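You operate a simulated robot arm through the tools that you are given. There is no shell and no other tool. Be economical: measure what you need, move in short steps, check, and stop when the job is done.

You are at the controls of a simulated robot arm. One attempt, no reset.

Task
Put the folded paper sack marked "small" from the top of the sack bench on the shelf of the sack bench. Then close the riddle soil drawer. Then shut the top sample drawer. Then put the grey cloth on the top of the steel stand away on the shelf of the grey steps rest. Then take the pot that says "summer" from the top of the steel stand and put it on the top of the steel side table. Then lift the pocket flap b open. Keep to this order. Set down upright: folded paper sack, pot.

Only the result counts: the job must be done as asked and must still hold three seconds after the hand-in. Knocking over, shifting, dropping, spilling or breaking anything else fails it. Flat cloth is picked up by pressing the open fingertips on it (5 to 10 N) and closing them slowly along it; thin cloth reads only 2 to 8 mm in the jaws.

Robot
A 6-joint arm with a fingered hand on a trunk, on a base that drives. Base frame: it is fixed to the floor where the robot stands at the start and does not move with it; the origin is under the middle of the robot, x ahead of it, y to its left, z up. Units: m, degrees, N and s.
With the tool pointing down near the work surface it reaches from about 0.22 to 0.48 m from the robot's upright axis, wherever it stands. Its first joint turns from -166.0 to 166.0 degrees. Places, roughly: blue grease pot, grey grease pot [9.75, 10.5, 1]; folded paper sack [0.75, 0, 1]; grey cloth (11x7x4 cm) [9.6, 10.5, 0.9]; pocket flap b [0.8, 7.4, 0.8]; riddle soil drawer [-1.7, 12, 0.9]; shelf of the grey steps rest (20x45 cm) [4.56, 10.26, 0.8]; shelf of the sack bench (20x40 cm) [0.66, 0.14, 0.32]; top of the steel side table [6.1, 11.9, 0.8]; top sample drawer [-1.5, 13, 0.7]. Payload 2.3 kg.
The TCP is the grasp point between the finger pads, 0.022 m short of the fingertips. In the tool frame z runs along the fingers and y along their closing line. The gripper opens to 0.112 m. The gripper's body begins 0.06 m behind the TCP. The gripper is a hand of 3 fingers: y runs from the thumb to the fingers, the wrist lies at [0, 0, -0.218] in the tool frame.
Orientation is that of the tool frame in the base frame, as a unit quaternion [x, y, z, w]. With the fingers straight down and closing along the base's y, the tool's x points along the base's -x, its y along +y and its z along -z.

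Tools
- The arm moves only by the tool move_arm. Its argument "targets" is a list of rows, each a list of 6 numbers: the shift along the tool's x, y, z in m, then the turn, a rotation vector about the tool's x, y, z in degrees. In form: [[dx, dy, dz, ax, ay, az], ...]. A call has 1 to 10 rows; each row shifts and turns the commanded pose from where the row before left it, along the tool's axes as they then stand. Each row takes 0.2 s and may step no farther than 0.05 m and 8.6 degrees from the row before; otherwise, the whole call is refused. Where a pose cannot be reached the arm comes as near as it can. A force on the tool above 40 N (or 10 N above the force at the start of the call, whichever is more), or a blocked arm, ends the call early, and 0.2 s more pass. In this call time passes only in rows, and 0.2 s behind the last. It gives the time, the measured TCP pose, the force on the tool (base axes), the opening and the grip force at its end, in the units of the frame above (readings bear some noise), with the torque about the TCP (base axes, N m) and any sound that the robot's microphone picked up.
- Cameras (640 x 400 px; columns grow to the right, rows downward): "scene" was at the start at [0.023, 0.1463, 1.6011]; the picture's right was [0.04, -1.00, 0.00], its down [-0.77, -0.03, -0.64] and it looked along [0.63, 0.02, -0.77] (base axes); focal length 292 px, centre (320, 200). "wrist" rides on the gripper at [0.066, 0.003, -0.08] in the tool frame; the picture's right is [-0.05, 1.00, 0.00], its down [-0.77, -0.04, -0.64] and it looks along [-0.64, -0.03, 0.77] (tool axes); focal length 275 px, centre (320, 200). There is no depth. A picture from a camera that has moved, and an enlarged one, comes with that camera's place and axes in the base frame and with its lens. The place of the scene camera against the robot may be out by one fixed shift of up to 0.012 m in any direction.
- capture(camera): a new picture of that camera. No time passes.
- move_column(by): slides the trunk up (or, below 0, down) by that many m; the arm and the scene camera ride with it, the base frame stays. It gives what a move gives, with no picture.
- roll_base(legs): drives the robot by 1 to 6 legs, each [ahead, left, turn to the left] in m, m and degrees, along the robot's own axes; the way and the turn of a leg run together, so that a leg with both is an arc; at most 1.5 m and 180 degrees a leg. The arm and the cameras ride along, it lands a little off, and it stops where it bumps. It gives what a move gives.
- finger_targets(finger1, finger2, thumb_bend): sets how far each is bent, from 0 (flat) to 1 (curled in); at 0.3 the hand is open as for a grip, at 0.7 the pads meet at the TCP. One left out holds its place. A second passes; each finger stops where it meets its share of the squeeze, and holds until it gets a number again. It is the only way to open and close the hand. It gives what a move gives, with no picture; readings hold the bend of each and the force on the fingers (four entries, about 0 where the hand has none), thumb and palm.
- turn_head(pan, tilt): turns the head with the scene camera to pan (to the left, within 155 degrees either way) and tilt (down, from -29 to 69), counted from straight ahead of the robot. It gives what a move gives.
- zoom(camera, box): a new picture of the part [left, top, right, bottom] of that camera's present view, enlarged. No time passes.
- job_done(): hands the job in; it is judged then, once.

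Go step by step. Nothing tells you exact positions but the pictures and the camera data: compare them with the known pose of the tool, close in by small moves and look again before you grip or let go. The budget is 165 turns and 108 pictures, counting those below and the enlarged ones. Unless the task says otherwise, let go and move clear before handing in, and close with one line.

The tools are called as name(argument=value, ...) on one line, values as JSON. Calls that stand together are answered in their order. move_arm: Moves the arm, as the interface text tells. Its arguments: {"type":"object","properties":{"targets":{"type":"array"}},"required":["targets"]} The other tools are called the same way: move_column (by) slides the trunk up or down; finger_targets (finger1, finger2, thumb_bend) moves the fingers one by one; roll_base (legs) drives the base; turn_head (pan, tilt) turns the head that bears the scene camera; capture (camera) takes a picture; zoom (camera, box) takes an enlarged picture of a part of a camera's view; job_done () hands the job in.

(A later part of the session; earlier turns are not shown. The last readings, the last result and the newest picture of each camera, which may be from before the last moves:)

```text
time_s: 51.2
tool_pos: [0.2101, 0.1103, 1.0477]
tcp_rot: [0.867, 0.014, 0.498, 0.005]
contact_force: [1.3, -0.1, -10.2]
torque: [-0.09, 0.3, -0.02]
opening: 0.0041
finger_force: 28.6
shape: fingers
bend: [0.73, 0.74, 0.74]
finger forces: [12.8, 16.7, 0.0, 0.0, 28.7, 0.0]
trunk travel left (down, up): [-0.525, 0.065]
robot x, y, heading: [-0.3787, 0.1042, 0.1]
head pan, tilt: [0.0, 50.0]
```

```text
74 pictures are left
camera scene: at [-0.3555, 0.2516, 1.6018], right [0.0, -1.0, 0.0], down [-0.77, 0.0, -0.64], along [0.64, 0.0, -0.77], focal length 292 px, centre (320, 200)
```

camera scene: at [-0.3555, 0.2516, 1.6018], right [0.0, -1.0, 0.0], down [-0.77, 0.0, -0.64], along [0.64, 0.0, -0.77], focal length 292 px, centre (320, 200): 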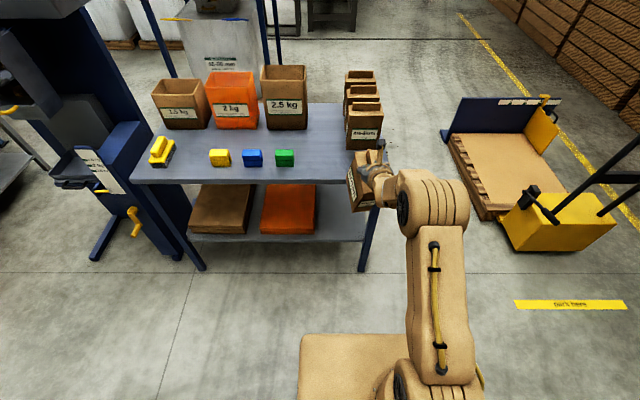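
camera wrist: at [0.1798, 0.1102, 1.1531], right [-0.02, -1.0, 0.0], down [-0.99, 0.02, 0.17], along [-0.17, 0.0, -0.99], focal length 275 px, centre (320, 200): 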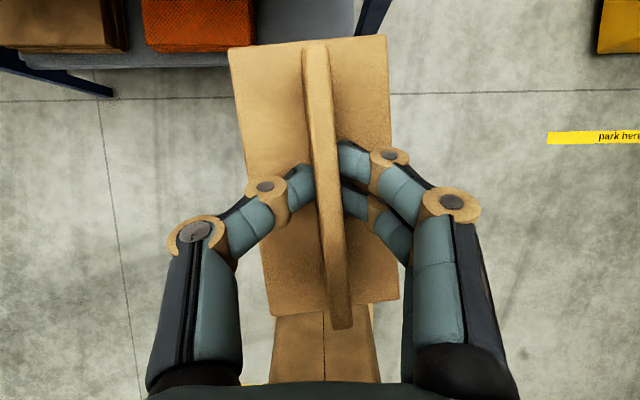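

60° works at this reach, so I'll set the sack back on the bench's front temporarily, regrasp it steeper, then place it. First return to 30° and drive to the free spot at about (0.51, 0.25).

move_arm(targets=[[0, 0, 0, 0, -8, 0], [0, 0, 0, 0, -8, 0], [0, 0, 0, 0, -7, 0], [0, 0, 0, 0, -7, 0], [-0.02, 0, -0.012, 0, 0, 0]])

roll_base(legs=[[0, 0.14, 0], [0.32, 0, 0]])

capture(camera="scene")

capture(camera="wrist")

```text
time_s: 52.4
tool_pos: [0.1846, 0.1117, 1.0498]
tcp_rot: [0.966, 0.012, 0.257, 0.011]
contact_force: [-1.9, -0.8, -9.8]
torque: [-0.06, 0.09, 0.02]
opening: 0.0045
finger_force: 28.1
shape: fingers
bend: [0.73, 0.74, 0.74]
finger forces: [14.1, 14.0, 0.0, 0.1, 27.5, 0.0]
trunk travel left (down, up): [-0.525, 0.065]
robot x, y, heading: [-0.3827, 0.1058, 0.2]
head pan, tilt: [0.0, 50.0]
```

```text
time_s: 55.5
tool_pos: [0.5059, 0.2514, 1.0486]
tcp_rot: [0.966, 0.011, 0.257, 0.009]
contact_force: [0.2, -0.2, -11.0]
torque: [-0.03, 0.07, 0.0]
opening: 0.0039
finger_force: 28.1
shape: fingers
bend: [0.73, 0.73, 0.75]
finger forces: [14.1, 14.5, 0.1, 0.0, 27.6, 0.0]
trunk travel left (down, up): [-0.525, 0.065]
robot x, y, heading: [-0.0636, 0.2516, -0.1]
head pan, tilt: [0.0, 50.0]
```

```text
73 pictures are left
camera scene: at [-0.0352, 0.3932, 1.6018], right [0.0, -1.0, 0.0], down [-0.77, 0.0, -0.64], along [0.64, 0.0, -0.77], focal length 292 px, centre (320, 200)
```

scene: 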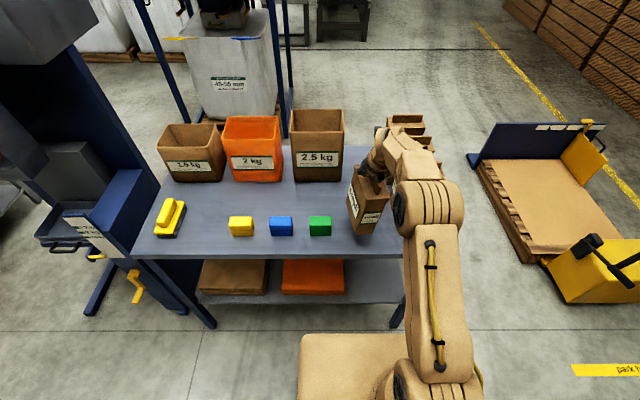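

```text
72 pictures are left
camera wrist: at [0.5227, 0.2502, 1.1523], right [-0.02, -1.0, 0.0], down [-0.99, 0.02, 0.17], along [-0.17, 0.0, -0.99], focal length 275 px, centre (320, 200)
```

wrist: 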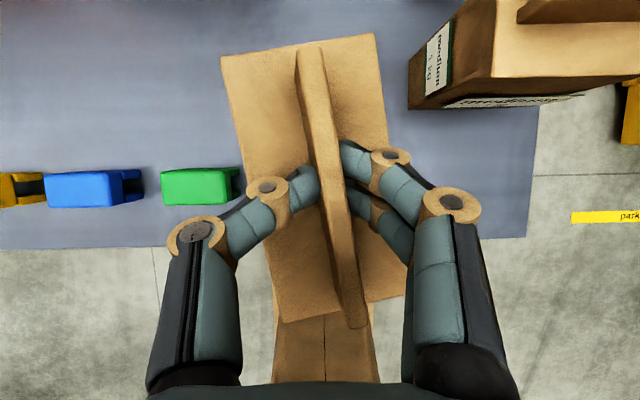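

The sack is above a free spot, its near end over the bench by 2–3 cm. Lowering gently.

move_arm(targets=[[-0.01, 0, 0.0174, 0, 0, 0], [-0.01, 0, 0.0174, 0, 0, 0], [-0.0015, 0, 0.0026, 0, 0, 0]])

```text
time_s: 56.3
tool_pos: [0.506, 0.2489, 1.0054]
tcp_rot: [0.966, 0.011, 0.258, 0.01]
contact_force: [-0.3, 0.3, -10.3]
torque: [-0.06, 0.09, 0.03]
opening: 0.0042
finger_force: 28.8
shape: fingers
bend: [0.73, 0.73, 0.75]
finger forces: [14.2, 14.4, 0.1, 0.0, 27.7, 0.0]
trunk travel left (down, up): [-0.525, 0.065]
robot x, y, heading: [-0.0592, 0.2509, -0.3]
head pan, tilt: [0.0, 50.0]
```

move_arm(targets=[[-0.0015, 0, 0.0026, 0, 0, 0], [-0.001, 0, 0.0017, 0, 0, 0]])

```text
time_s: 56.9
tool_pos: [0.5063, 0.2479, 1.0019]
tcp_rot: [0.966, 0.011, 0.26, 0.01]
contact_force: [2.3, 1.4, 0.0]
torque: [-0.1, -0.08, 0.0]
opening: 0.0039
finger_force: 29.0
shape: fingers
bend: [0.73, 0.73, 0.75]
finger forces: [14.2, 14.8, 0.1, 0.0, 29.7, 0.0]
trunk travel left (down, up): [-0.525, 0.065]
robot x, y, heading: [-0.0639, 0.2483, -0.3]
head pan, tilt: [0.0, 50.0]
```

The weight is now on the bench (force went to zero). I release to a small opening.

finger_targets(finger1=0.5, finger2=0.5, thumb_bend=0.5)

capture(camera="wrist")

```text
time_s: 57.9
tool_pos: [0.5052, 0.2492, 1.0016]
tcp_rot: [0.966, 0.01, 0.258, 0.011]
contact_force: [0.5, 0.4, 1.4]
torque: [-0.04, 0.02, 0.01]
opening: 0.0544
finger_force: 0.1
shape: fingers
bend: [0.5, 0.5, 0.5]
finger forces: [0.1, 0.0, 0.1, 0.0, 0.0, 0.0]
trunk travel left (down, up): [-0.525, 0.065]
robot x, y, heading: [-0.0647, 0.2524, 0.0]
head pan, tilt: [0.0, 50.0]
```

```text
71 pictures are left
camera wrist: at [0.5215, 0.2487, 1.1051], right [-0.02, -1.0, 0.0], down [-0.99, 0.02, 0.17], along [-0.17, 0.0, -0.99], focal length 275 px, centre (320, 200)
```

wrist: 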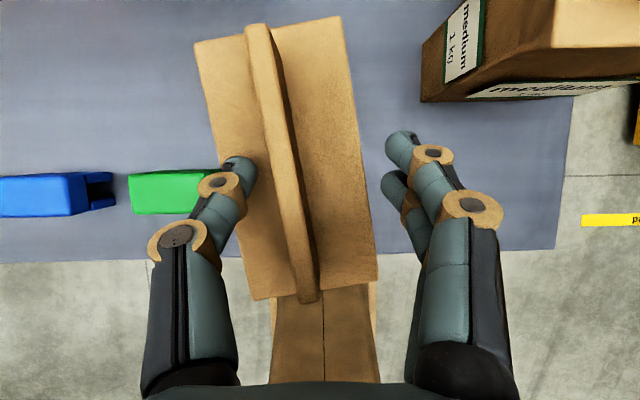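

The sack stands freely, ridge yawed about 8°, centre about (0.513, 0.261). I back off and re-orient to a 52° pitch with 8° yaw to match.

move_arm(targets=[[0, 0, -0.035, 0, 0, 0], [0, 0, -0.035, 0, 0, 0], [0, 0, 0, 1.35, 5.5, -1.6], [0, 0, 0, 1.35, 5.5, -1.6], [0, 0, 0, 1.35, 5.5, -1.6], [0, 0, 0, 1.35, 5.5, -1.6]])

capture(camera="wrist")

```text
time_s: 59.3
tool_pos: [0.4674, 0.2599, 1.0592]
tcp_rot: [0.924, 0.066, 0.375, -0.033]
contact_force: [0.3, -0.2, -1.2]
torque: [-0.03, -0.04, 0.02]
opening: 0.0546
finger_force: 0.0
shape: fingers
bend: [0.5, 0.5, 0.5]
finger forces: [0.1, 0.0, 0.1, 0.1, 0.1, 0.1]
out of reach, approached as far as the arm can: row 5, 6
trunk travel left (down, up): [-0.525, 0.065]
robot x, y, heading: [-0.0622, 0.25, -0.0]
head pan, tilt: [0.0, 50.0]
```

```text
70 pictures are left
camera wrist: at [0.4592, 0.2534, 1.1649], right [0.11, -0.99, -0.04], down [-0.99, -0.11, -0.08], along [0.07, 0.05, -1.0], focal length 275 px, centre (320, 200)
```

wrist: 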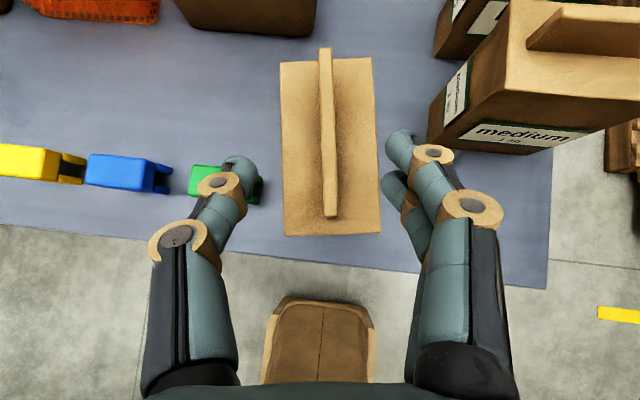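

I need more reach distance: back the base 9 cm, then extend the arm and pitch further.

roll_base(legs=[[-0.09, 0, 0]])

move_arm(targets=[[0.027, 0, 0.027, -0.5, 0, -0.5], [0.027, 0, 0.027, -0.5, 0, -0.5], [0, 0, 0, 0, 4.5, 0], [0, 0, 0, 0, 4.5, 0]])

capture(camera="wrist")

```text
time_s: 60.4
tool_pos: [0.3779, 0.2603, 1.0605]
tcp_rot: [0.924, 0.066, 0.374, -0.034]
contact_force: [-0.4, 0.5, 0.3]
torque: [0.02, -0.03, 0.02]
opening: 0.0546
finger_force: 0.0
shape: fingers
bend: [0.5, 0.5, 0.5]
finger forces: [0.1, 0.1, 0.1, 0.1, 0.0, 0.0]
trunk travel left (down, up): [-0.525, 0.065]
robot x, y, heading: [-0.1496, 0.25, -0.0]
head pan, tilt: [0.0, 50.0]
```

```text
time_s: 61.4
tool_pos: [0.4533, 0.2722, 1.0592]
tcp_rot: [0.9, 0.073, 0.428, -0.033]
contact_force: [-0.3, 0.0, 0.0]
torque: [0.0, 0.03, 0.03]
opening: 0.0544
finger_force: 0.1
shape: fingers
bend: [0.5, 0.5, 0.5]
finger forces: [0.0, 0.1, 0.0, 0.0, 0.0, 0.0]
trunk travel left (down, up): [-0.525, 0.065]
robot x, y, heading: [-0.1504, 0.2477, -0.1]
head pan, tilt: [0.0, 50.0]
```

```text
69 pictures are left
camera wrist: at [0.433, 0.2666, 1.1613], right [0.13, -0.99, -0.03], down [-0.97, -0.12, -0.2], along [0.19, 0.06, -0.98], focal length 275 px, centre (320, 200)
```

wrist: 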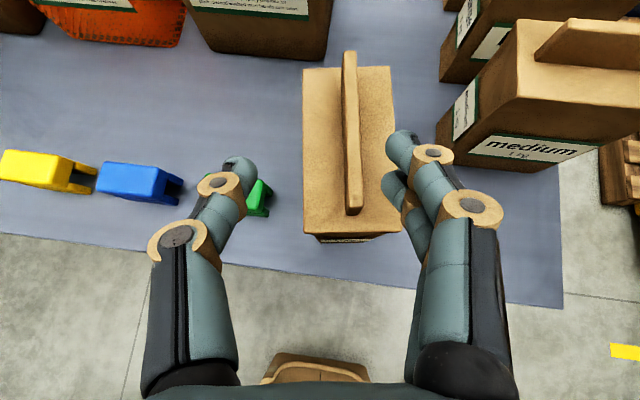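

Now at 51° pitch. I shift sideways onto the ridge line and slide partway in.

move_arm(targets=[[-0.0086, 0.02, 0.01, -1.0, 0, -1.3], [0, 0, 0.02, 0, 0, 0], [0, 0, 0.02, 0, 0, 0]])

capture(camera="wrist")

```text
time_s: 62.2
tool_pos: [0.4887, 0.2668, 1.0256]
tcp_rot: [0.892, 0.075, 0.446, -0.014]
contact_force: [0.3, -0.7, -0.5]
torque: [-0.01, 0.0, 0.0]
opening: 0.0546
finger_force: 0.1
shape: fingers
bend: [0.5, 0.5, 0.5]
finger forces: [0.0, 0.0, 0.0, 0.0, 0.0, 0.0]
out of reach, approached as far as the arm can: row 1
trunk travel left (down, up): [-0.525, 0.065]
robot x, y, heading: [-0.1525, 0.2491, 0.0]
head pan, tilt: [0.0, 50.0]
```

```text
68 pictures are left
camera wrist: at [0.4635, 0.2633, 1.1283], right [0.12, -0.99, 0.0], down [-0.96, -0.12, -0.24], along [0.23, 0.02, -0.97], focal length 275 px, centre (320, 200)
```

wrist: 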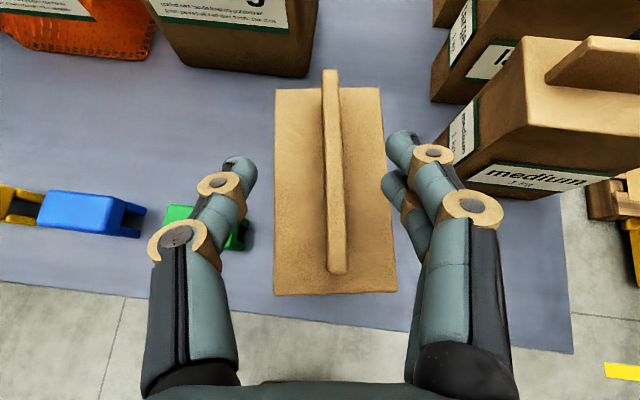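

Ridge located again at (0.511, 0.262). I shift 7.5 mm sideways, then slide in to straddle it.

move_arm(targets=[[-0.001, 0.0076, 0.001, 0.9, 0, -1.2], [-0.002, 0, 0.014, 0, 0, 0], [-0.002, 0, 0.014, 0, 0, 0]])

capture(camera="wrist")

```text
time_s: 63.0
tool_pos: [0.5097, 0.2596, 1.0072]
tcp_rot: [0.89, 0.088, 0.446, -0.016]
contact_force: [-0.1, 0.4, 0.3]
torque: [-0.01, -0.02, 0.02]
opening: 0.0547
finger_force: 0.1
shape: fingers
bend: [0.5, 0.5, 0.5]
finger forces: [0.0, 0.0, 0.0, 0.0, 0.1, 0.0]
trunk travel left (down, up): [-0.525, 0.065]
robot x, y, heading: [-0.1517, 0.2518, -0.5]
head pan, tilt: [0.0, 50.0]
```

```text
67 pictures are left
camera wrist: at [0.4848, 0.2583, 1.1089], right [0.14, -0.99, 0.01], down [-0.96, -0.14, -0.23], along [0.23, 0.02, -0.97], focal length 275 px, centre (320, 200)
```

wrist: 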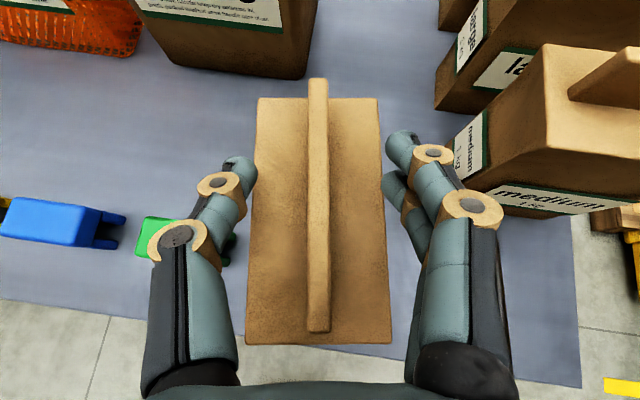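

Aligned. Down 5 mm more and close with full squeeze.

move_arm(targets=[[-0.004, 0, 0.003, 0, 0, 0]])

finger_targets(finger1=1.0, finger2=1.0, thumb_bend=1.0)

capture(camera="wrist")

```text
time_s: 63.4
tool_pos: [0.5105, 0.2607, 1.0025]
tcp_rot: [0.891, 0.087, 0.446, -0.017]
contact_force: [-0.4, 0.2, 0.6]
torque: [-0.03, 0.03, 0.03]
opening: 0.0545
finger_force: 0.0
shape: fingers
bend: [0.5, 0.5, 0.5]
finger forces: [0.1, 0.0, 0.1, 0.1, 0.0, 0.0]
trunk travel left (down, up): [-0.525, 0.065]
robot x, y, heading: [-0.1548, 0.251, -0.1]
head pan, tilt: [0.0, 50.0]
```

```text
time_s: 64.4
tool_pos: [0.512, 0.2601, 1.0011]
tcp_rot: [0.891, 0.088, 0.445, -0.017]
contact_force: [-0.5, 0.2, -0.5]
torque: [-0.02, 0.06, -0.02]
opening: 0.0048
finger_force: 28.8
shape: fingers
bend: [0.75, 0.75, 0.72]
finger forces: [14.2, 14.7, 0.0, 0.1, 28.9, 0.0]
trunk travel left (down, up): [-0.525, 0.065]
robot x, y, heading: [-0.1529, 0.2494, -0.4]
head pan, tilt: [0.0, 50.0]
```

```text
66 pictures are left
camera wrist: at [0.4863, 0.2579, 1.103], right [0.14, -0.99, 0.01], down [-0.96, -0.14, -0.23], along [0.23, 0.02, -0.97], focal length 275 px, centre (320, 200)
```

wrist: 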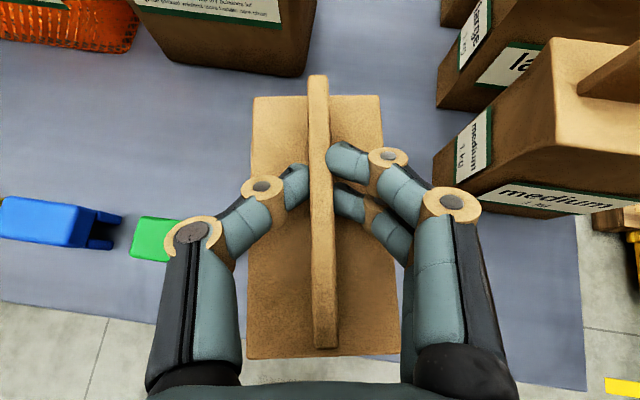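

Good grip. Lift, then back off from the bench.

move_arm(targets=[[0.012, 0, -0.009, 0, 0, 0], [0.016, 0, -0.012, 0, 0, 0]])

roll_base(legs=[[-0.3, 0, 0]])

turn_head(pan=0, tilt=40)

move_column(by=-0.45)

capture(camera="scene")

capture(camera="wrist")

```text
time_s: 65.0
tool_pos: [0.5132, 0.2636, 1.0367]
tcp_rot: [0.891, 0.088, 0.446, -0.017]
contact_force: [0.0, 0.3, -9.5]
torque: [0.04, 0.06, -0.03]
opening: 0.0047
finger_force: 28.4
shape: fingers
bend: [0.75, 0.75, 0.72]
finger forces: [14.6, 14.4, 0.0, 0.0, 29.0, 0.0]
trunk travel left (down, up): [-0.525, 0.065]
robot x, y, heading: [-0.1487, 0.2495, -0.3]
head pan, tilt: [0.0, 50.0]
```

```text
time_s: 67.0
tool_pos: [0.2119, 0.2643, 1.0367]
tcp_rot: [0.891, 0.089, 0.445, -0.018]
contact_force: [0.2, -0.4, -10.2]
torque: [0.0, 0.06, 0.0]
opening: 0.0046
finger_force: 28.3
shape: fingers
bend: [0.75, 0.75, 0.72]
finger forces: [14.5, 14.2, 0.0, 0.1, 28.6, 0.0]
trunk travel left (down, up): [-0.525, 0.065]
robot x, y, heading: [-0.4514, 0.2487, -0.1]
head pan, tilt: [0.0, 50.0]
```

```text
time_s: 67.7
tool_pos: [0.2098, 0.2648, 1.0368]
tcp_rot: [0.891, 0.088, 0.445, -0.017]
contact_force: [-1.9, -0.1, -10.0]
torque: [-0.02, 0.09, 0.0]
opening: 0.0046
finger_force: 29.0
shape: fingers
bend: [0.75, 0.75, 0.72]
finger forces: [14.4, 14.5, 0.0, 0.0, 28.5, 0.0]
trunk travel left (down, up): [-0.525, 0.065]
robot x, y, heading: [-0.4522, 0.2509, -0.2]
head pan, tilt: [0.0, 40.0]
```

```text
refused: -0.45 is not a number from -0.4 to 0.4
```

```text
65 pictures are left
camera scene: at [-0.4188, 0.3943, 1.6159], right [0.0, -1.0, 0.0], down [-0.64, 0.0, -0.76], along [0.76, 0.0, -0.64], focal length 292 px, centre (320, 200)
```

scene: 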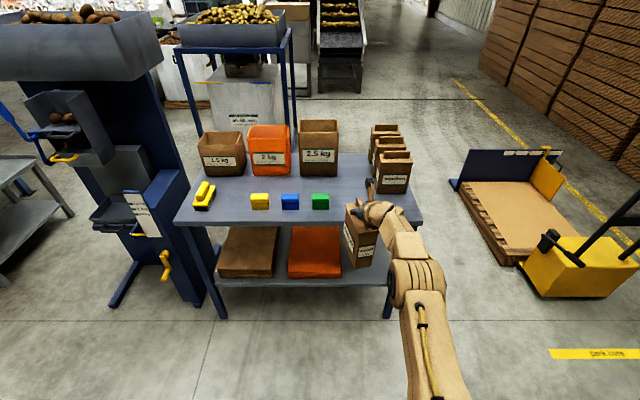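

```text
64 pictures are left
camera wrist: at [0.1865, 0.2623, 1.1394], right [0.14, -0.99, 0.01], down [-0.96, -0.14, -0.23], along [0.23, 0.02, -0.97], focal length 275 px, centre (320, 200)
```

wrist: 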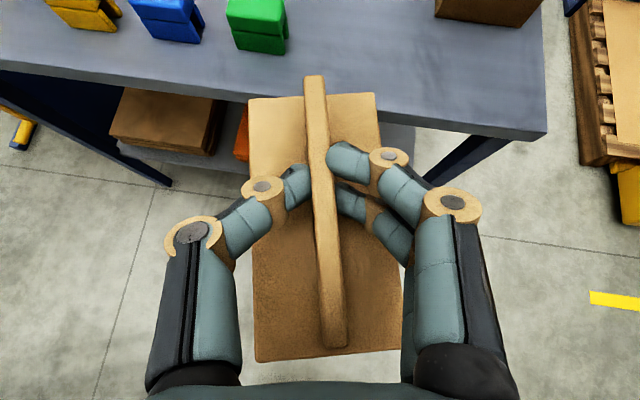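

Held well. Trunk down 0.4 and shift right toward the free part of the shelf (y≈0.14).

move_column(by=-0.4)

roll_base(legs=[[0, -0.12, 0]])

capture(camera="scene")

capture(camera="wrist")

```text
time_s: 71.6
tool_pos: [0.212, 0.2646, 0.6371]
tcp_rot: [0.891, 0.089, 0.446, -0.018]
contact_force: [0.0, -0.6, -10.3]
torque: [0.01, 0.06, 0.0]
opening: 0.0049
finger_force: 28.3
shape: fingers
bend: [0.75, 0.75, 0.72]
finger forces: [14.3, 14.3, 0.1, 0.0, 28.5, 0.0]
trunk travel left (down, up): [-0.125, 0.465]
robot x, y, heading: [-0.4539, 0.2475, -0.4]
head pan, tilt: [0.0, 40.0]
```

```text
time_s: 72.8
tool_pos: [0.2115, 0.1403, 0.6371]
tcp_rot: [0.891, 0.087, 0.446, -0.016]
contact_force: [-0.3, -0.5, -10.0]
torque: [-0.06, 0.04, 0.0]
opening: 0.0047
finger_force: 28.0
shape: fingers
bend: [0.75, 0.75, 0.73]
finger forces: [13.7, 15.0, 0.0, 0.0, 27.8, 0.0]
trunk travel left (down, up): [-0.125, 0.465]
robot x, y, heading: [-0.452, 0.1266, -0.3]
head pan, tilt: [0.0, 40.0]
```

```text
63 pictures are left
camera scene: at [-0.4193, 0.2702, 1.2159], right [0.0, -1.0, 0.0], down [-0.64, 0.0, -0.77], along [0.77, 0.0, -0.64], focal length 292 px, centre (320, 200)
```

scene: 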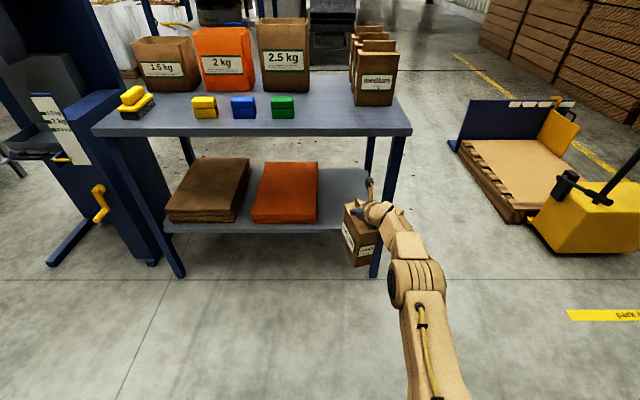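

```text
62 pictures are left
camera wrist: at [0.1859, 0.138, 0.7394], right [0.14, -0.99, 0.01], down [-0.96, -0.14, -0.23], along [0.23, 0.02, -0.97], focal length 275 px, centre (320, 200)
```

wrist: 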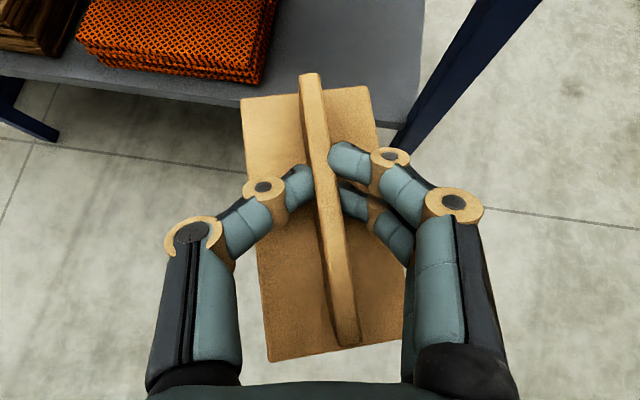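

Shelf front is at x≈0.485, z≈0.33, free between y≈0.05 and 0.27. I lower so the sack bottom clears it by about 3 cm, and shift 2.5 cm left.

move_column(by=-0.075)

roll_base(legs=[[0.15, 0.025, 0]])

capture(camera="scene")

zoom(camera="scene", box=[220, 90, 420, 290])

```text
time_s: 73.9
tool_pos: [0.2115, 0.1414, 0.5622]
tcp_rot: [0.891, 0.088, 0.445, -0.017]
contact_force: [0.3, -0.3, -9.3]
torque: [0.0, 0.07, 0.01]
opening: 0.0044
finger_force: 27.6
shape: fingers
bend: [0.75, 0.75, 0.73]
finger forces: [14.3, 13.9, 0.0, 0.0, 27.9, 0.1]
trunk travel left (down, up): [-0.05, 0.54]
robot x, y, heading: [-0.4522, 0.1242, -0.1]
head pan, tilt: [0.0, 40.0]
```

```text
time_s: 75.3
tool_pos: [0.3657, 0.1672, 0.5622]
tcp_rot: [0.891, 0.09, 0.445, -0.018]
contact_force: [-0.5, -0.1, -10.3]
torque: [-0.05, 0.05, -0.02]
opening: 0.0044
finger_force: 27.9
shape: fingers
bend: [0.75, 0.75, 0.74]
finger forces: [13.2, 14.9, 0.0, 0.0, 27.7, 0.0]
trunk travel left (down, up): [-0.05, 0.54]
robot x, y, heading: [-0.2986, 0.1495, 0.1]
head pan, tilt: [0.0, 40.0]
```

```text
61 pictures are left
camera scene: at [-0.2655, 0.2948, 1.1409], right [0.0, -1.0, 0.0], down [-0.64, 0.0, -0.77], along [0.77, 0.0, -0.64], focal length 292 px, centre (320, 200)
```

scene: 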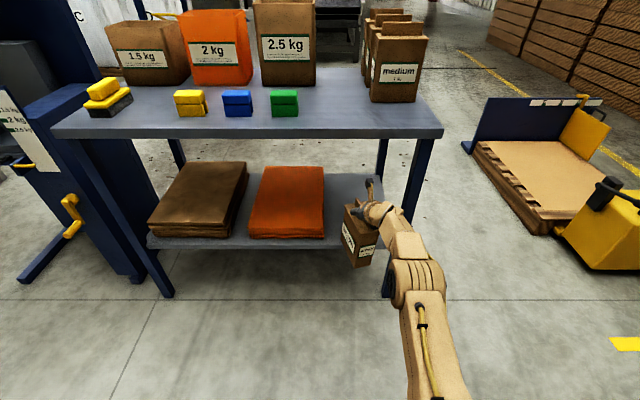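

```text
2.00 times, centred on (320, 190) of scene
camera zoom: at [-0.2655, 0.2948, 1.1409], right [0.0, -1.0, 0.0], down [-0.64, 0.0, -0.77], along [0.77, 0.0, -0.64], focal length 583 px, centre (320, 220)
```

zoom: 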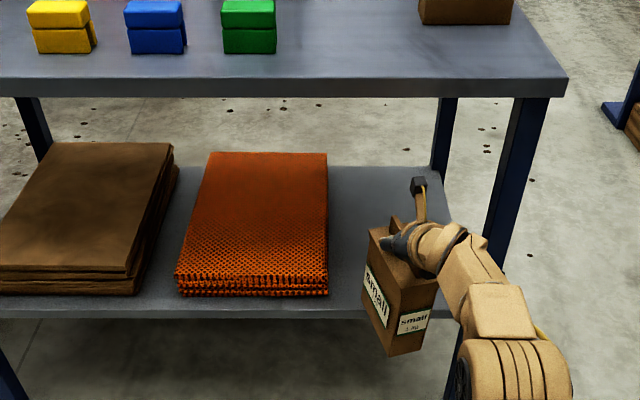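

I raise 2 cm for safe clearance over the shelf edge and drive in.

move_column(by=0.02)

roll_base(legs=[[0.11, 0, 0]])

zoom(camera="scene", box=[270, 130, 430, 290])

capture(camera="wrist")

```text
time_s: 76.0
tool_pos: [0.3654, 0.1677, 0.5822]
tcp_rot: [0.891, 0.09, 0.445, -0.018]
contact_force: [0.6, 0.5, -10.6]
torque: [-0.03, -0.01, 0.03]
opening: 0.0045
finger_force: 28.0
shape: fingers
bend: [0.75, 0.75, 0.74]
finger forces: [14.0, 14.2, 0.1, 0.1, 27.7, 0.0]
trunk travel left (down, up): [-0.07, 0.52]
robot x, y, heading: [-0.3006, 0.1486, -0.2]
head pan, tilt: [0.0, 40.0]
```

```text
time_s: 77.2
tool_pos: [0.477, 0.1669, 0.5817]
tcp_rot: [0.891, 0.089, 0.445, -0.018]
contact_force: [-0.7, -0.6, -9.5]
torque: [-0.04, 0.04, 0.0]
opening: 0.0041
finger_force: 27.5
shape: fingers
bend: [0.75, 0.75, 0.74]
finger forces: [14.1, 13.9, 0.1, 0.0, 27.6, 0.0]
trunk travel left (down, up): [-0.07, 0.52]
robot x, y, heading: [-0.1874, 0.1557, 0.3]
head pan, tilt: [0.0, 40.0]
```

```text
2.50 times, centred on (350, 210) of scene
camera zoom: at [-0.1549, 0.295, 1.1609], right [0.0, -1.0, 0.0], down [-0.64, 0.0, -0.77], along [0.77, 0.0, -0.64], focal length 729 px, centre (245, 175)
```

zoom: 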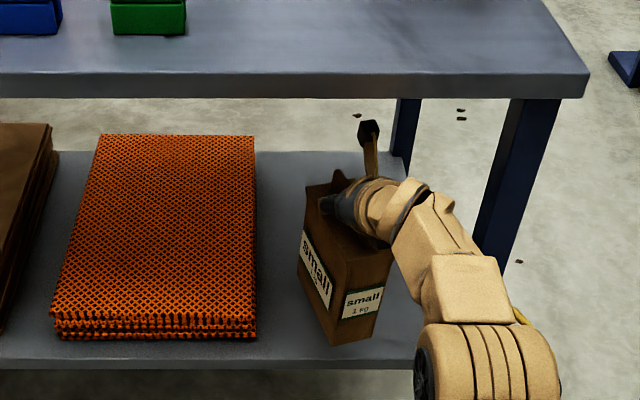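

```text
58 pictures are left
camera wrist: at [0.4506, 0.1645, 0.6841], right [0.15, -0.99, 0.01], down [-0.96, -0.15, -0.23], along [0.23, 0.02, -0.97], focal length 275 px, centre (320, 200)
```

wrist: 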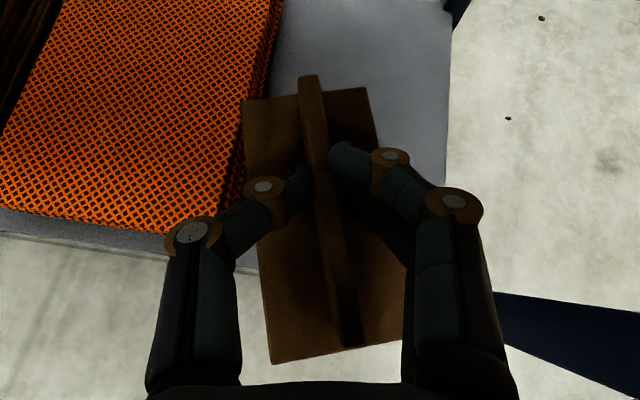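

The wrist view gives the shelf front at x≈0.435 and plenty of room to the orange stack. Forward 6 cm, then lower gently.

roll_base(legs=[[0.065, 0, 0]])

move_column(by=-0.04)

zoom(camera="scene", box=[270, 130, 430, 290])

```text
time_s: 78.2
tool_pos: [0.5413, 0.1668, 0.5812]
tcp_rot: [0.891, 0.089, 0.444, -0.017]
contact_force: [-1.1, 0.3, -9.7]
torque: [-0.01, 0.02, 0.0]
opening: 0.0043
finger_force: 28.0
shape: fingers
bend: [0.75, 0.75, 0.74]
finger forces: [13.2, 14.7, 0.0, 0.0, 27.6, 0.0]
trunk travel left (down, up): [-0.07, 0.52]
robot x, y, heading: [-0.124, 0.1551, -0.2]
head pan, tilt: [0.0, 40.0]
```

```text
time_s: 79.0
tool_pos: [0.5412, 0.1673, 0.5423]
tcp_rot: [0.891, 0.09, 0.445, -0.018]
contact_force: [-1.2, 0.0, -10.2]
torque: [-0.04, 0.14, 0.04]
opening: 0.0045
finger_force: 27.6
shape: fingers
bend: [0.75, 0.75, 0.74]
finger forces: [13.8, 14.3, 0.0, 0.0, 27.6, 0.0]
trunk travel left (down, up): [-0.03, 0.56]
robot x, y, heading: [-0.1267, 0.1527, -0.2]
head pan, tilt: [0.0, 40.0]
```

```text
2.50 times, centred on (350, 210) of scene
camera zoom: at [-0.0898, 0.295, 1.1209], right [0.0, -1.0, 0.0], down [-0.64, 0.0, -0.77], along [0.77, 0.0, -0.64], focal length 729 px, centre (245, 175)
```

zoom: 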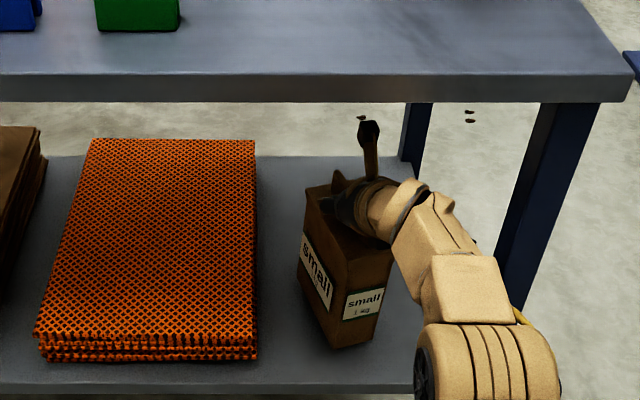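

Still airborne. Small steps down.

move_column(by=-0.008)

move_column(by=-0.005)

```text
time_s: 79.6
tool_pos: [0.5404, 0.1661, 0.5328]
tcp_rot: [0.891, 0.09, 0.444, -0.019]
contact_force: [-0.4, 0.1, -9.8]
torque: [-0.05, 0.11, 0.01]
opening: 0.0047
finger_force: 27.6
shape: fingers
bend: [0.75, 0.75, 0.74]
finger forces: [13.8, 14.5, 0.1, 0.0, 27.8, 0.1]
trunk travel left (down, up): [-0.022, 0.568]
robot x, y, heading: [-0.121, 0.1538, 0.3]
head pan, tilt: [0.0, 40.0]
```

```text
time_s: 80.1
tool_pos: [0.5408, 0.1678, 0.5313]
tcp_rot: [0.89, 0.088, 0.446, -0.018]
contact_force: [2.6, 2.3, -1.4]
torque: [-0.03, -0.03, 0.04]
opening: 0.0044
finger_force: 29.1
shape: fingers
bend: [0.75, 0.75, 0.74]
finger forces: [13.5, 14.7, 0.0, 0.0, 29.1, 0.1]
trunk travel left (down, up): [-0.017, 0.573]
robot x, y, heading: [-0.1205, 0.1525, 0.1]
head pan, tilt: [0.0, 40.0]
```

The load has come off: the sack rests on the shelf. Release.

finger_targets(finger1=0.5, finger2=0.5, thumb_bend=0.5)

capture(camera="wrist")

```text
time_s: 81.1
tool_pos: [0.5394, 0.1672, 0.5291]
tcp_rot: [0.891, 0.09, 0.445, -0.019]
contact_force: [-0.1, -0.6, -0.1]
torque: [0.01, 0.03, 0.01]
opening: 0.0544
finger_force: 0.0
shape: fingers
bend: [0.5, 0.5, 0.5]
finger forces: [0.0, 0.0, 0.0, 0.0, 0.1, 0.0]
trunk travel left (down, up): [-0.017, 0.573]
robot x, y, heading: [-0.1224, 0.1511, 0.0]
head pan, tilt: [0.0, 40.0]
```

```text
56 pictures are left
camera wrist: at [0.5148, 0.1646, 0.6319], right [0.15, -0.99, 0.01], down [-0.96, -0.15, -0.23], along [0.23, 0.02, -0.97], focal length 275 px, centre (320, 200)
```

wrist: 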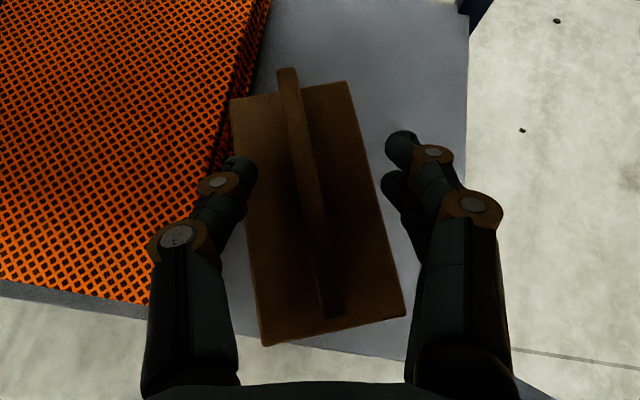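

The sack stands upright, free of the fingers. I pull back along the hand axis and back the base out.

move_arm(targets=[[0, 0, -0.02, 0, 0, 0], [0, 0, -0.03, 0, 0, 0]])

roll_base(legs=[[-0.4, 0, 0]])

capture(camera="scene")

```text
time_s: 81.7
tool_pos: [0.4998, 0.1597, 0.5618]
tcp_rot: [0.891, 0.089, 0.446, -0.018]
contact_force: [-0.6, -0.5, -0.6]
torque: [0.01, 0.0, -0.02]
opening: 0.0547
finger_force: 0.1
shape: fingers
bend: [0.5, 0.5, 0.5]
finger forces: [0.0, 0.0, 0.0, 0.0, 0.1, 0.1]
trunk travel left (down, up): [-0.017, 0.573]
robot x, y, heading: [-0.1252, 0.1532, 0.2]
head pan, tilt: [0.0, 40.0]
```

```text
time_s: 84.2
tool_pos: [0.0974, 0.1622, 0.5613]
tcp_rot: [0.89, 0.09, 0.446, -0.018]
contact_force: [-0.1, -0.6, -0.2]
torque: [-0.01, 0.01, 0.01]
opening: 0.0549
finger_force: 0.2
shape: fingers
bend: [0.5, 0.5, 0.5]
finger forces: [0.0, 0.0, 0.0, 0.0, 0.0, 0.0]
trunk travel left (down, up): [-0.017, 0.573]
robot x, y, heading: [-0.5245, 0.1561, 0.1]
head pan, tilt: [0.0, 40.0]
```

```text
55 pictures are left
camera scene: at [-0.4933, 0.2942, 1.108], right [0.0, -1.0, 0.0], down [-0.64, 0.0, -0.77], along [0.77, 0.0, -0.64], focal length 292 px, centre (320, 200)
```

scene: 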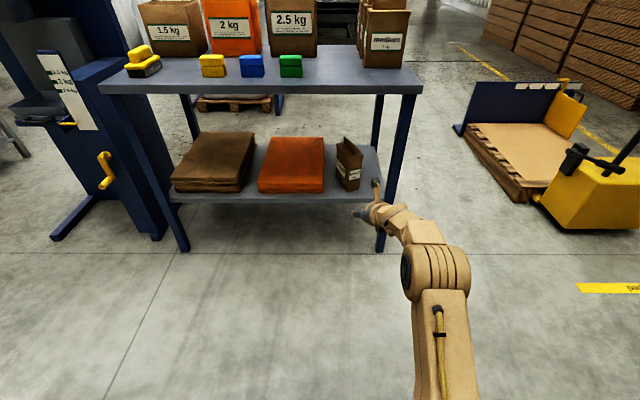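

Sack done: it stands on the shelf. Next, the riddle soil drawer some 12 m to the left. I raise the trunk, retract the arm, and look that way for a route.

move_column(by=0.4)

move_arm(targets=[[-0.01, 0, -0.03, 0, -5, 0], [-0.012, 0, -0.03, 0, -5, 0], [-0.015, 0, -0.025, 0, -5, 0], [-0.02, 0, -0.025, 0, -5, 0], [-0.02, 0, -0.02, 0, -5, 0], [-0.025, 0, -0.015, 0, -5, 0]])

turn_head(pan=90, tilt=20)

capture(camera="scene")

```text
time_s: 88.1
tool_pos: [0.0986, 0.1612, 0.9618]
tcp_rot: [0.89, 0.09, 0.446, -0.018]
contact_force: [0.6, 0.4, -0.8]
torque: [-0.01, -0.03, 0.0]
opening: 0.0544
finger_force: 0.1
shape: fingers
bend: [0.5, 0.5, 0.5]
finger forces: [0.0, 0.1, 0.0, 0.0, 0.0, 0.0]
trunk travel left (down, up): [-0.417, 0.173]
robot x, y, heading: [-0.5262, 0.1535, 0.3]
head pan, tilt: [0.0, 40.0]
```

```text
time_s: 89.5
tool_pos: [-0.0781, 0.1328, 1.0068]
tcp_rot: [0.976, 0.091, 0.199, 0.006]
contact_force: [0.1, 1.3, 0.7]
torque: [-0.03, 0.0, -0.01]
opening: 0.0544
finger_force: 0.1
shape: fingers
bend: [0.5, 0.5, 0.5]
finger forces: [0.1, 0.0, 0.0, 0.0, 0.1, 0.0]
trunk travel left (down, up): [-0.417, 0.173]
robot x, y, heading: [-0.5258, 0.1553, 0.0]
head pan, tilt: [0.0, 40.0]
```

```text
time_s: 91.1
tool_pos: [-0.0769, 0.1333, 1.0059]
tcp_rot: [0.975, 0.092, 0.2, 0.005]
contact_force: [-0.1, 0.0, 0.7]
torque: [0.01, 0.03, 0.0]
opening: 0.0546
finger_force: 0.2
shape: fingers
bend: [0.5, 0.5, 0.5]
finger forces: [0.0, 0.0, 0.0, 0.0, 0.0, 0.0]
trunk travel left (down, up): [-0.417, 0.173]
robot x, y, heading: [-0.5237, 0.1535, -0.0]
head pan, tilt: [90.0, 20.0]
```

```text
54 pictures are left
camera scene: at [-0.5786, 0.3871, 1.5394], right [1.0, 0.0, 0.0], down [0.0, -0.34, -0.94], along [0.0, 0.94, -0.34], focal length 292 px, centre (320, 200)
```

scene: 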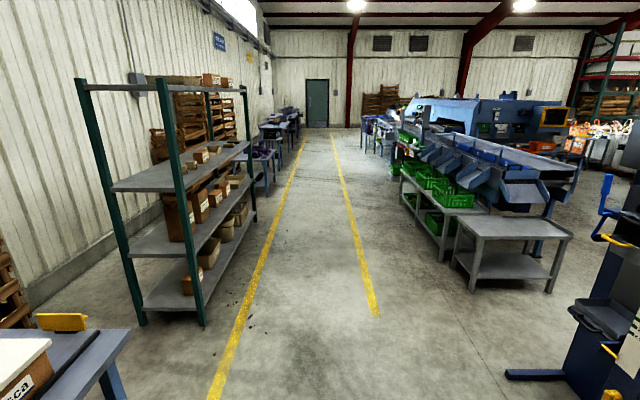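

There's a clear aisle between yellow lines at x≈-1.2 to -0.15 running +y. I turn left and drive along it, stopping partway to check.

roll_base(legs=[[0, 0, 90], [1.5, 0.13, 0], [1.5, 0, 0], [1.5, 0, 0], [1.5, 0, 0], [1.5, 0, 0]])

turn_head(pan=0, tilt=20)

capture(camera="scene")

```text
refused: leg 2 is longer than a leg can be; nothing moved
```

```text
time_s: 92.8
tool_pos: [-0.0768, 0.1328, 1.0061]
tcp_rot: [0.975, 0.092, 0.2, 0.005]
contact_force: [0.5, 0.0, -0.5]
torque: [0.03, 0.0, -0.02]
opening: 0.0549
finger_force: 0.0
shape: fingers
bend: [0.5, 0.5, 0.5]
finger forces: [0.0, 0.0, 0.0, 0.0, 0.0, 0.1]
trunk travel left (down, up): [-0.417, 0.173]
robot x, y, heading: [-0.5258, 0.1525, 0.2]
head pan, tilt: [0.0, 20.0]
```

```text
53 pictures are left
camera scene: at [-0.4852, 0.2943, 1.5394], right [0.0, -1.0, 0.0], down [-0.34, 0.0, -0.94], along [0.94, 0.0, -0.34], focal length 292 px, centre (320, 200)
```

scene: 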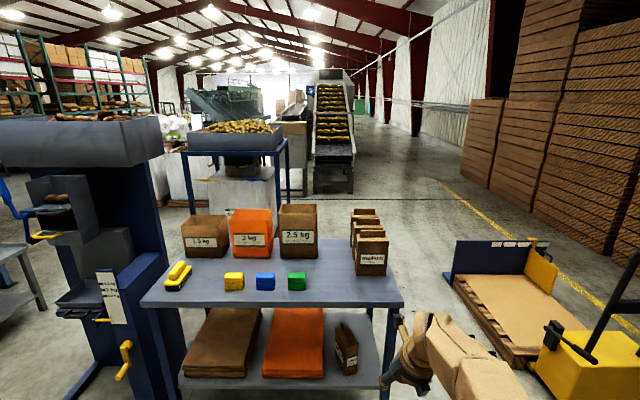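

Leg length must stay within 1.5 m including the sideways part. I retry.

roll_base(legs=[[0, 0, 90], [1.48, 0.13, 0], [1.5, 0, 0], [1.5, 0, 0], [1.5, 0, 0], [1.5, 0, 0]])

capture(camera="scene")

```text
time_s: 132.2
tool_pos: [-0.5851, 8.1049, 1.0048]
tcp_rot: [0.626, 0.754, 0.145, -0.137]
contact_force: [0.3, -0.6, -1.4]
torque: [0.0, -0.01, 0.02]
opening: 0.0544
finger_force: 0.1
shape: fingers
bend: [0.5, 0.5, 0.5]
finger forces: [0.0, 0.1, 0.1, 0.0, 0.0, 0.0]
trunk travel left (down, up): [-0.417, 0.173]
robot x, y, heading: [-0.6031, 7.6583, 90.0]
head pan, tilt: [0.0, 20.0]
```

```text
52 pictures are left
camera scene: at [-0.7385, 7.6929, 1.5394], right [1.0, 0.0, 0.0], down [0.0, -0.34, -0.94], along [0.0, 0.94, -0.34], focal length 292 px, centre (320, 200)
```

scene: 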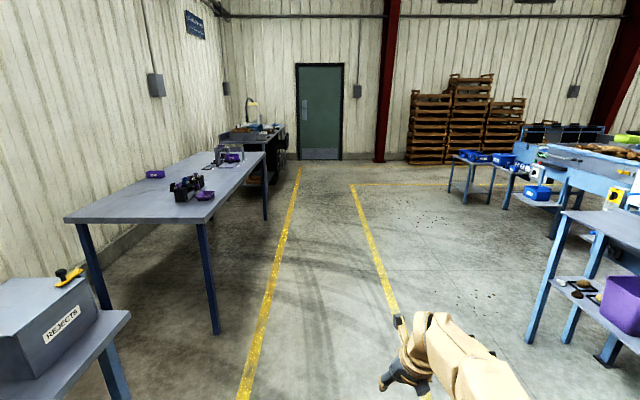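

The table with purple items and the desk with the lamp lie ahead left. Riddle soil drawer should be near pixel (254,140); I zoom there.

zoom(camera="scene", box=[150, 90, 310, 190])

```text
4.00 times, centred on (230, 140) of scene
camera zoom: at [-0.7385, 7.6929, 1.5394], right [1.0, 0.0, 0.0], down [0.0, -0.34, -0.94], along [0.0, 0.94, -0.34], focal length 1166 px, centre (680, 440)
```

zoom: 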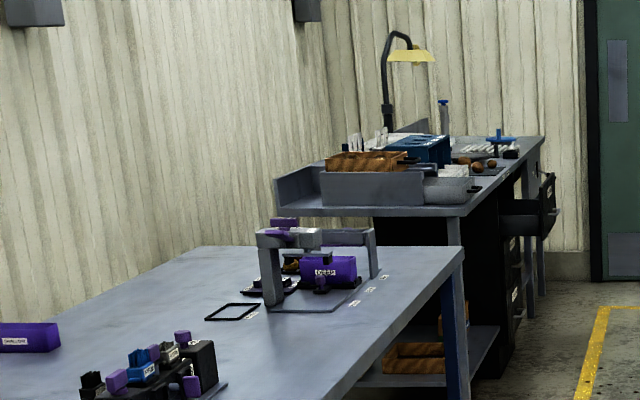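

The open black drawer under the desk is likely the top sample drawer; the grey box on the desk's near end is probably the riddle. I drive on to y≈11.2 and look left.

roll_base(legs=[[1.5, 0.05, 0], [1.5, 0, 0], [0.6, 0, 0]])

turn_head(pan=60, tilt=35)

capture(camera="scene")

```text
refused: leg 1 is longer than a leg can be; nothing moved
```

```text
time_s: 133.5
tool_pos: [-0.5846, 8.1048, 1.0057]
tcp_rot: [0.626, 0.754, 0.144, -0.137]
contact_force: [0.0, 0.5, 0.6]
torque: [0.0, 0.01, -0.02]
opening: 0.0547
finger_force: 0.1
shape: fingers
bend: [0.5, 0.5, 0.5]
finger forces: [0.0, 0.0, 0.1, 0.0, 0.0, 0.0]
trunk travel left (down, up): [-0.417, 0.173]
robot x, y, heading: [-0.6024, 7.6556, 89.9]
head pan, tilt: [60.0, 35.0]
```

```text
50 pictures are left
camera scene: at [-0.8148, 7.6437, 1.5156], right [0.5, 0.86, 0.0], down [0.5, -0.29, -0.82], along [-0.71, 0.41, -0.57], focal length 292 px, centre (320, 200)
```

scene: 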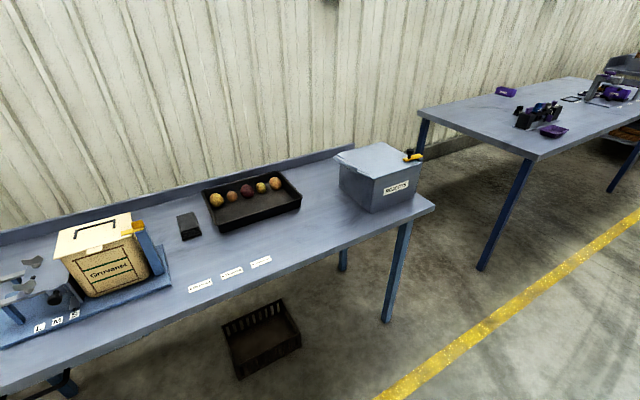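

I must respect the leg limit; retry the drive.

roll_base(legs=[[1.49, 0.05, 0], [1.49, 0, 0], [0.6, 0, 0]])

```text
time_s: 151.1
tool_pos: [-0.6519, 11.7208, 1.0063]
tcp_rot: [0.622, 0.757, 0.144, -0.139]
contact_force: [-0.4, 0.4, -0.1]
torque: [0.0, 0.02, 0.0]
opening: 0.0546
finger_force: 0.0
shape: fingers
bend: [0.5, 0.5, 0.5]
finger forces: [0.0, 0.0, 0.0, 0.0, 0.0, 0.0]
trunk travel left (down, up): [-0.417, 0.173]
robot x, y, heading: [-0.6709, 11.276, 90.6]
head pan, tilt: [60.0, 35.0]
```

capture(camera="scene")

```text
49 pictures are left
camera scene: at [-0.8792, 11.2598, 1.5155], right [0.49, 0.87, 0.0], down [0.5, -0.28, -0.82], along [-0.71, 0.4, -0.57], focal length 292 px, centre (320, 200)
```

scene: 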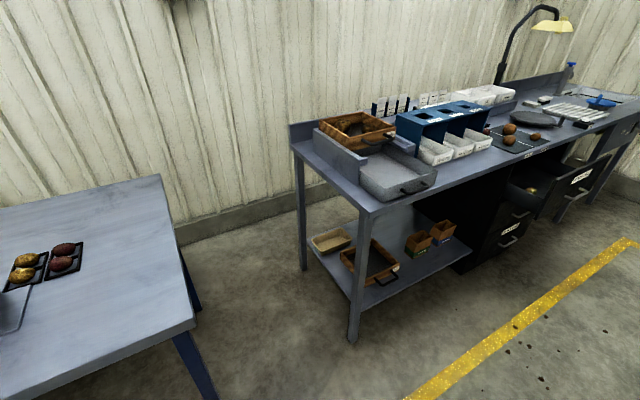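

zoom(camera="scene", box=[280, 90, 480, 215])

zoom(camera="scene", box=[460, 120, 640, 270])

```text
3.20 times, centred on (380, 152) of scene
camera zoom: at [-0.8792, 11.2598, 1.5155], right [0.49, 0.87, 0.0], down [0.5, -0.28, -0.82], along [-0.71, 0.4, -0.57], focal length 933 px, centre (128, 352)
```

zoom: 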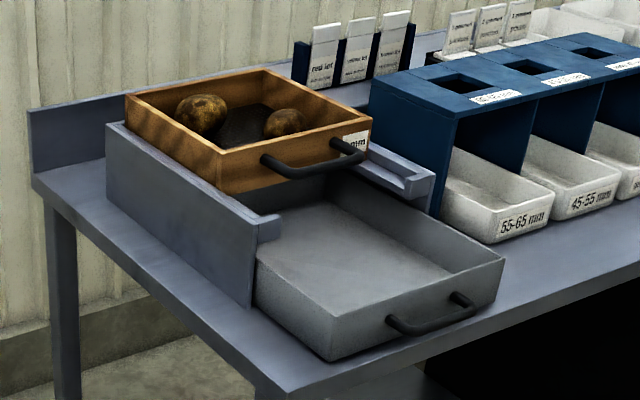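

```text
2.67 times, centred on (550, 195) of scene
camera zoom: at [-0.8792, 11.2598, 1.5155], right [0.49, 0.87, 0.0], down [0.5, -0.28, -0.82], along [-0.71, 0.4, -0.57], focal length 777 px, centre (-293, 213)
```

zoom: 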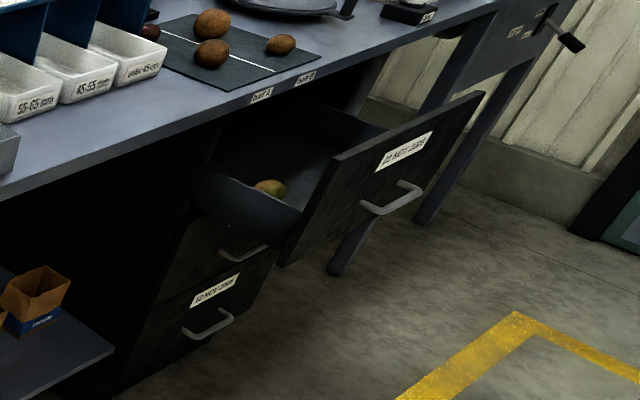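

The riddle's soil drawer is the grey tray, front at about x −1.52, y 11.88–12.15, pushed shut toward −x. The top sample drawer is the open black one, front at x≈−1.3, y≈12.95. I drive to face the riddle drawer, hand closed to a fist.

roll_base(legs=[[0.745, 0.26, 0], [0, 0, 89.5]])

finger_targets(finger1=0.7, finger2=0.7, thumb_bend=0.7)

turn_head(pan=0, tilt=45)

capture(camera="scene")

capture(camera="wrist")

```text
time_s: 159.2
tool_pos: [-1.3873, 12.024, 1.007]
tcp_rot: [-0.113, 0.973, 0.001, -0.2]
contact_force: [0.7, 0.0, 0.3]
torque: [0.03, 0.03, -0.03]
opening: 0.0547
finger_force: 0.1
shape: fingers
bend: [0.5, 0.5, 0.5]
finger forces: [0.0, 0.1, 0.0, 0.0, 0.0, 0.0]
trunk travel left (down, up): [-0.417, 0.173]
robot x, y, heading: [-0.9378, 12.0236, -177.1]
head pan, tilt: [60.0, 35.0]
```

```text
time_s: 160.2
tool_pos: [-1.3876, 12.0235, 1.0069]
tcp_rot: [-0.113, 0.973, 0.002, -0.2]
contact_force: [0.5, 0.1, -0.2]
torque: [0.01, 0.01, -0.02]
opening: 0.0027
finger_force: 0.1
shape: fingers
bend: [0.7, 0.7, 0.7]
finger forces: [0.1, 0.0, 0.1, 0.0, 0.1, 0.0]
trunk travel left (down, up): [-0.417, 0.173]
robot x, y, heading: [-0.9381, 12.0258, -177.4]
head pan, tilt: [60.0, 35.0]
```

```text
time_s: 161.5
tool_pos: [-1.3875, 12.0231, 1.0064]
tcp_rot: [-0.114, 0.973, 0.001, -0.2]
contact_force: [0.4, -0.2, -1.0]
torque: [0.0, -0.03, -0.02]
opening: 0.0026
finger_force: 0.0
shape: fingers
bend: [0.7, 0.7, 0.7]
finger forces: [0.0, 0.0, 0.0, 0.0, 0.0, 0.1]
trunk travel left (down, up): [-0.417, 0.173]
robot x, y, heading: [-0.9391, 12.0256, -177.1]
head pan, tilt: [0.0, 45.0]
```

```text
46 pictures are left
camera scene: at [-0.9475, 11.8865, 1.5007], right [-0.05, 1.0, 0.0], down [0.71, 0.03, -0.71], along [-0.71, -0.03, -0.71], focal length 292 px, centre (320, 200)
```

scene: 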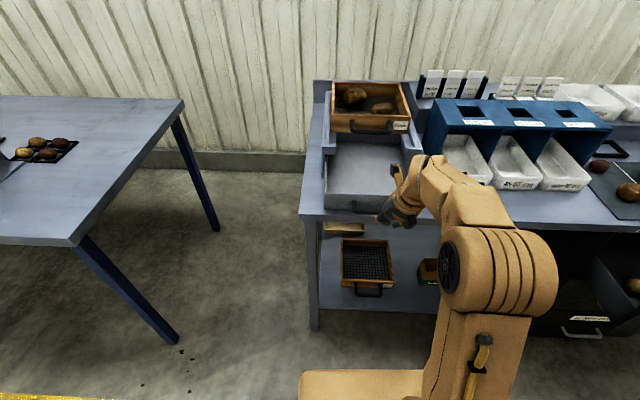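

```text
45 pictures are left
camera wrist: at [-1.417, 12.0152, 1.1072], right [-0.18, 0.98, 0.03], down [0.94, 0.16, 0.28], along [0.27, 0.08, -0.96], focal length 275 px, centre (320, 200)
```

wrist: 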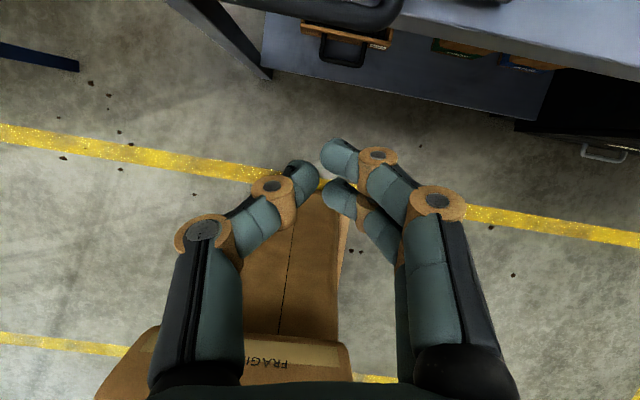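

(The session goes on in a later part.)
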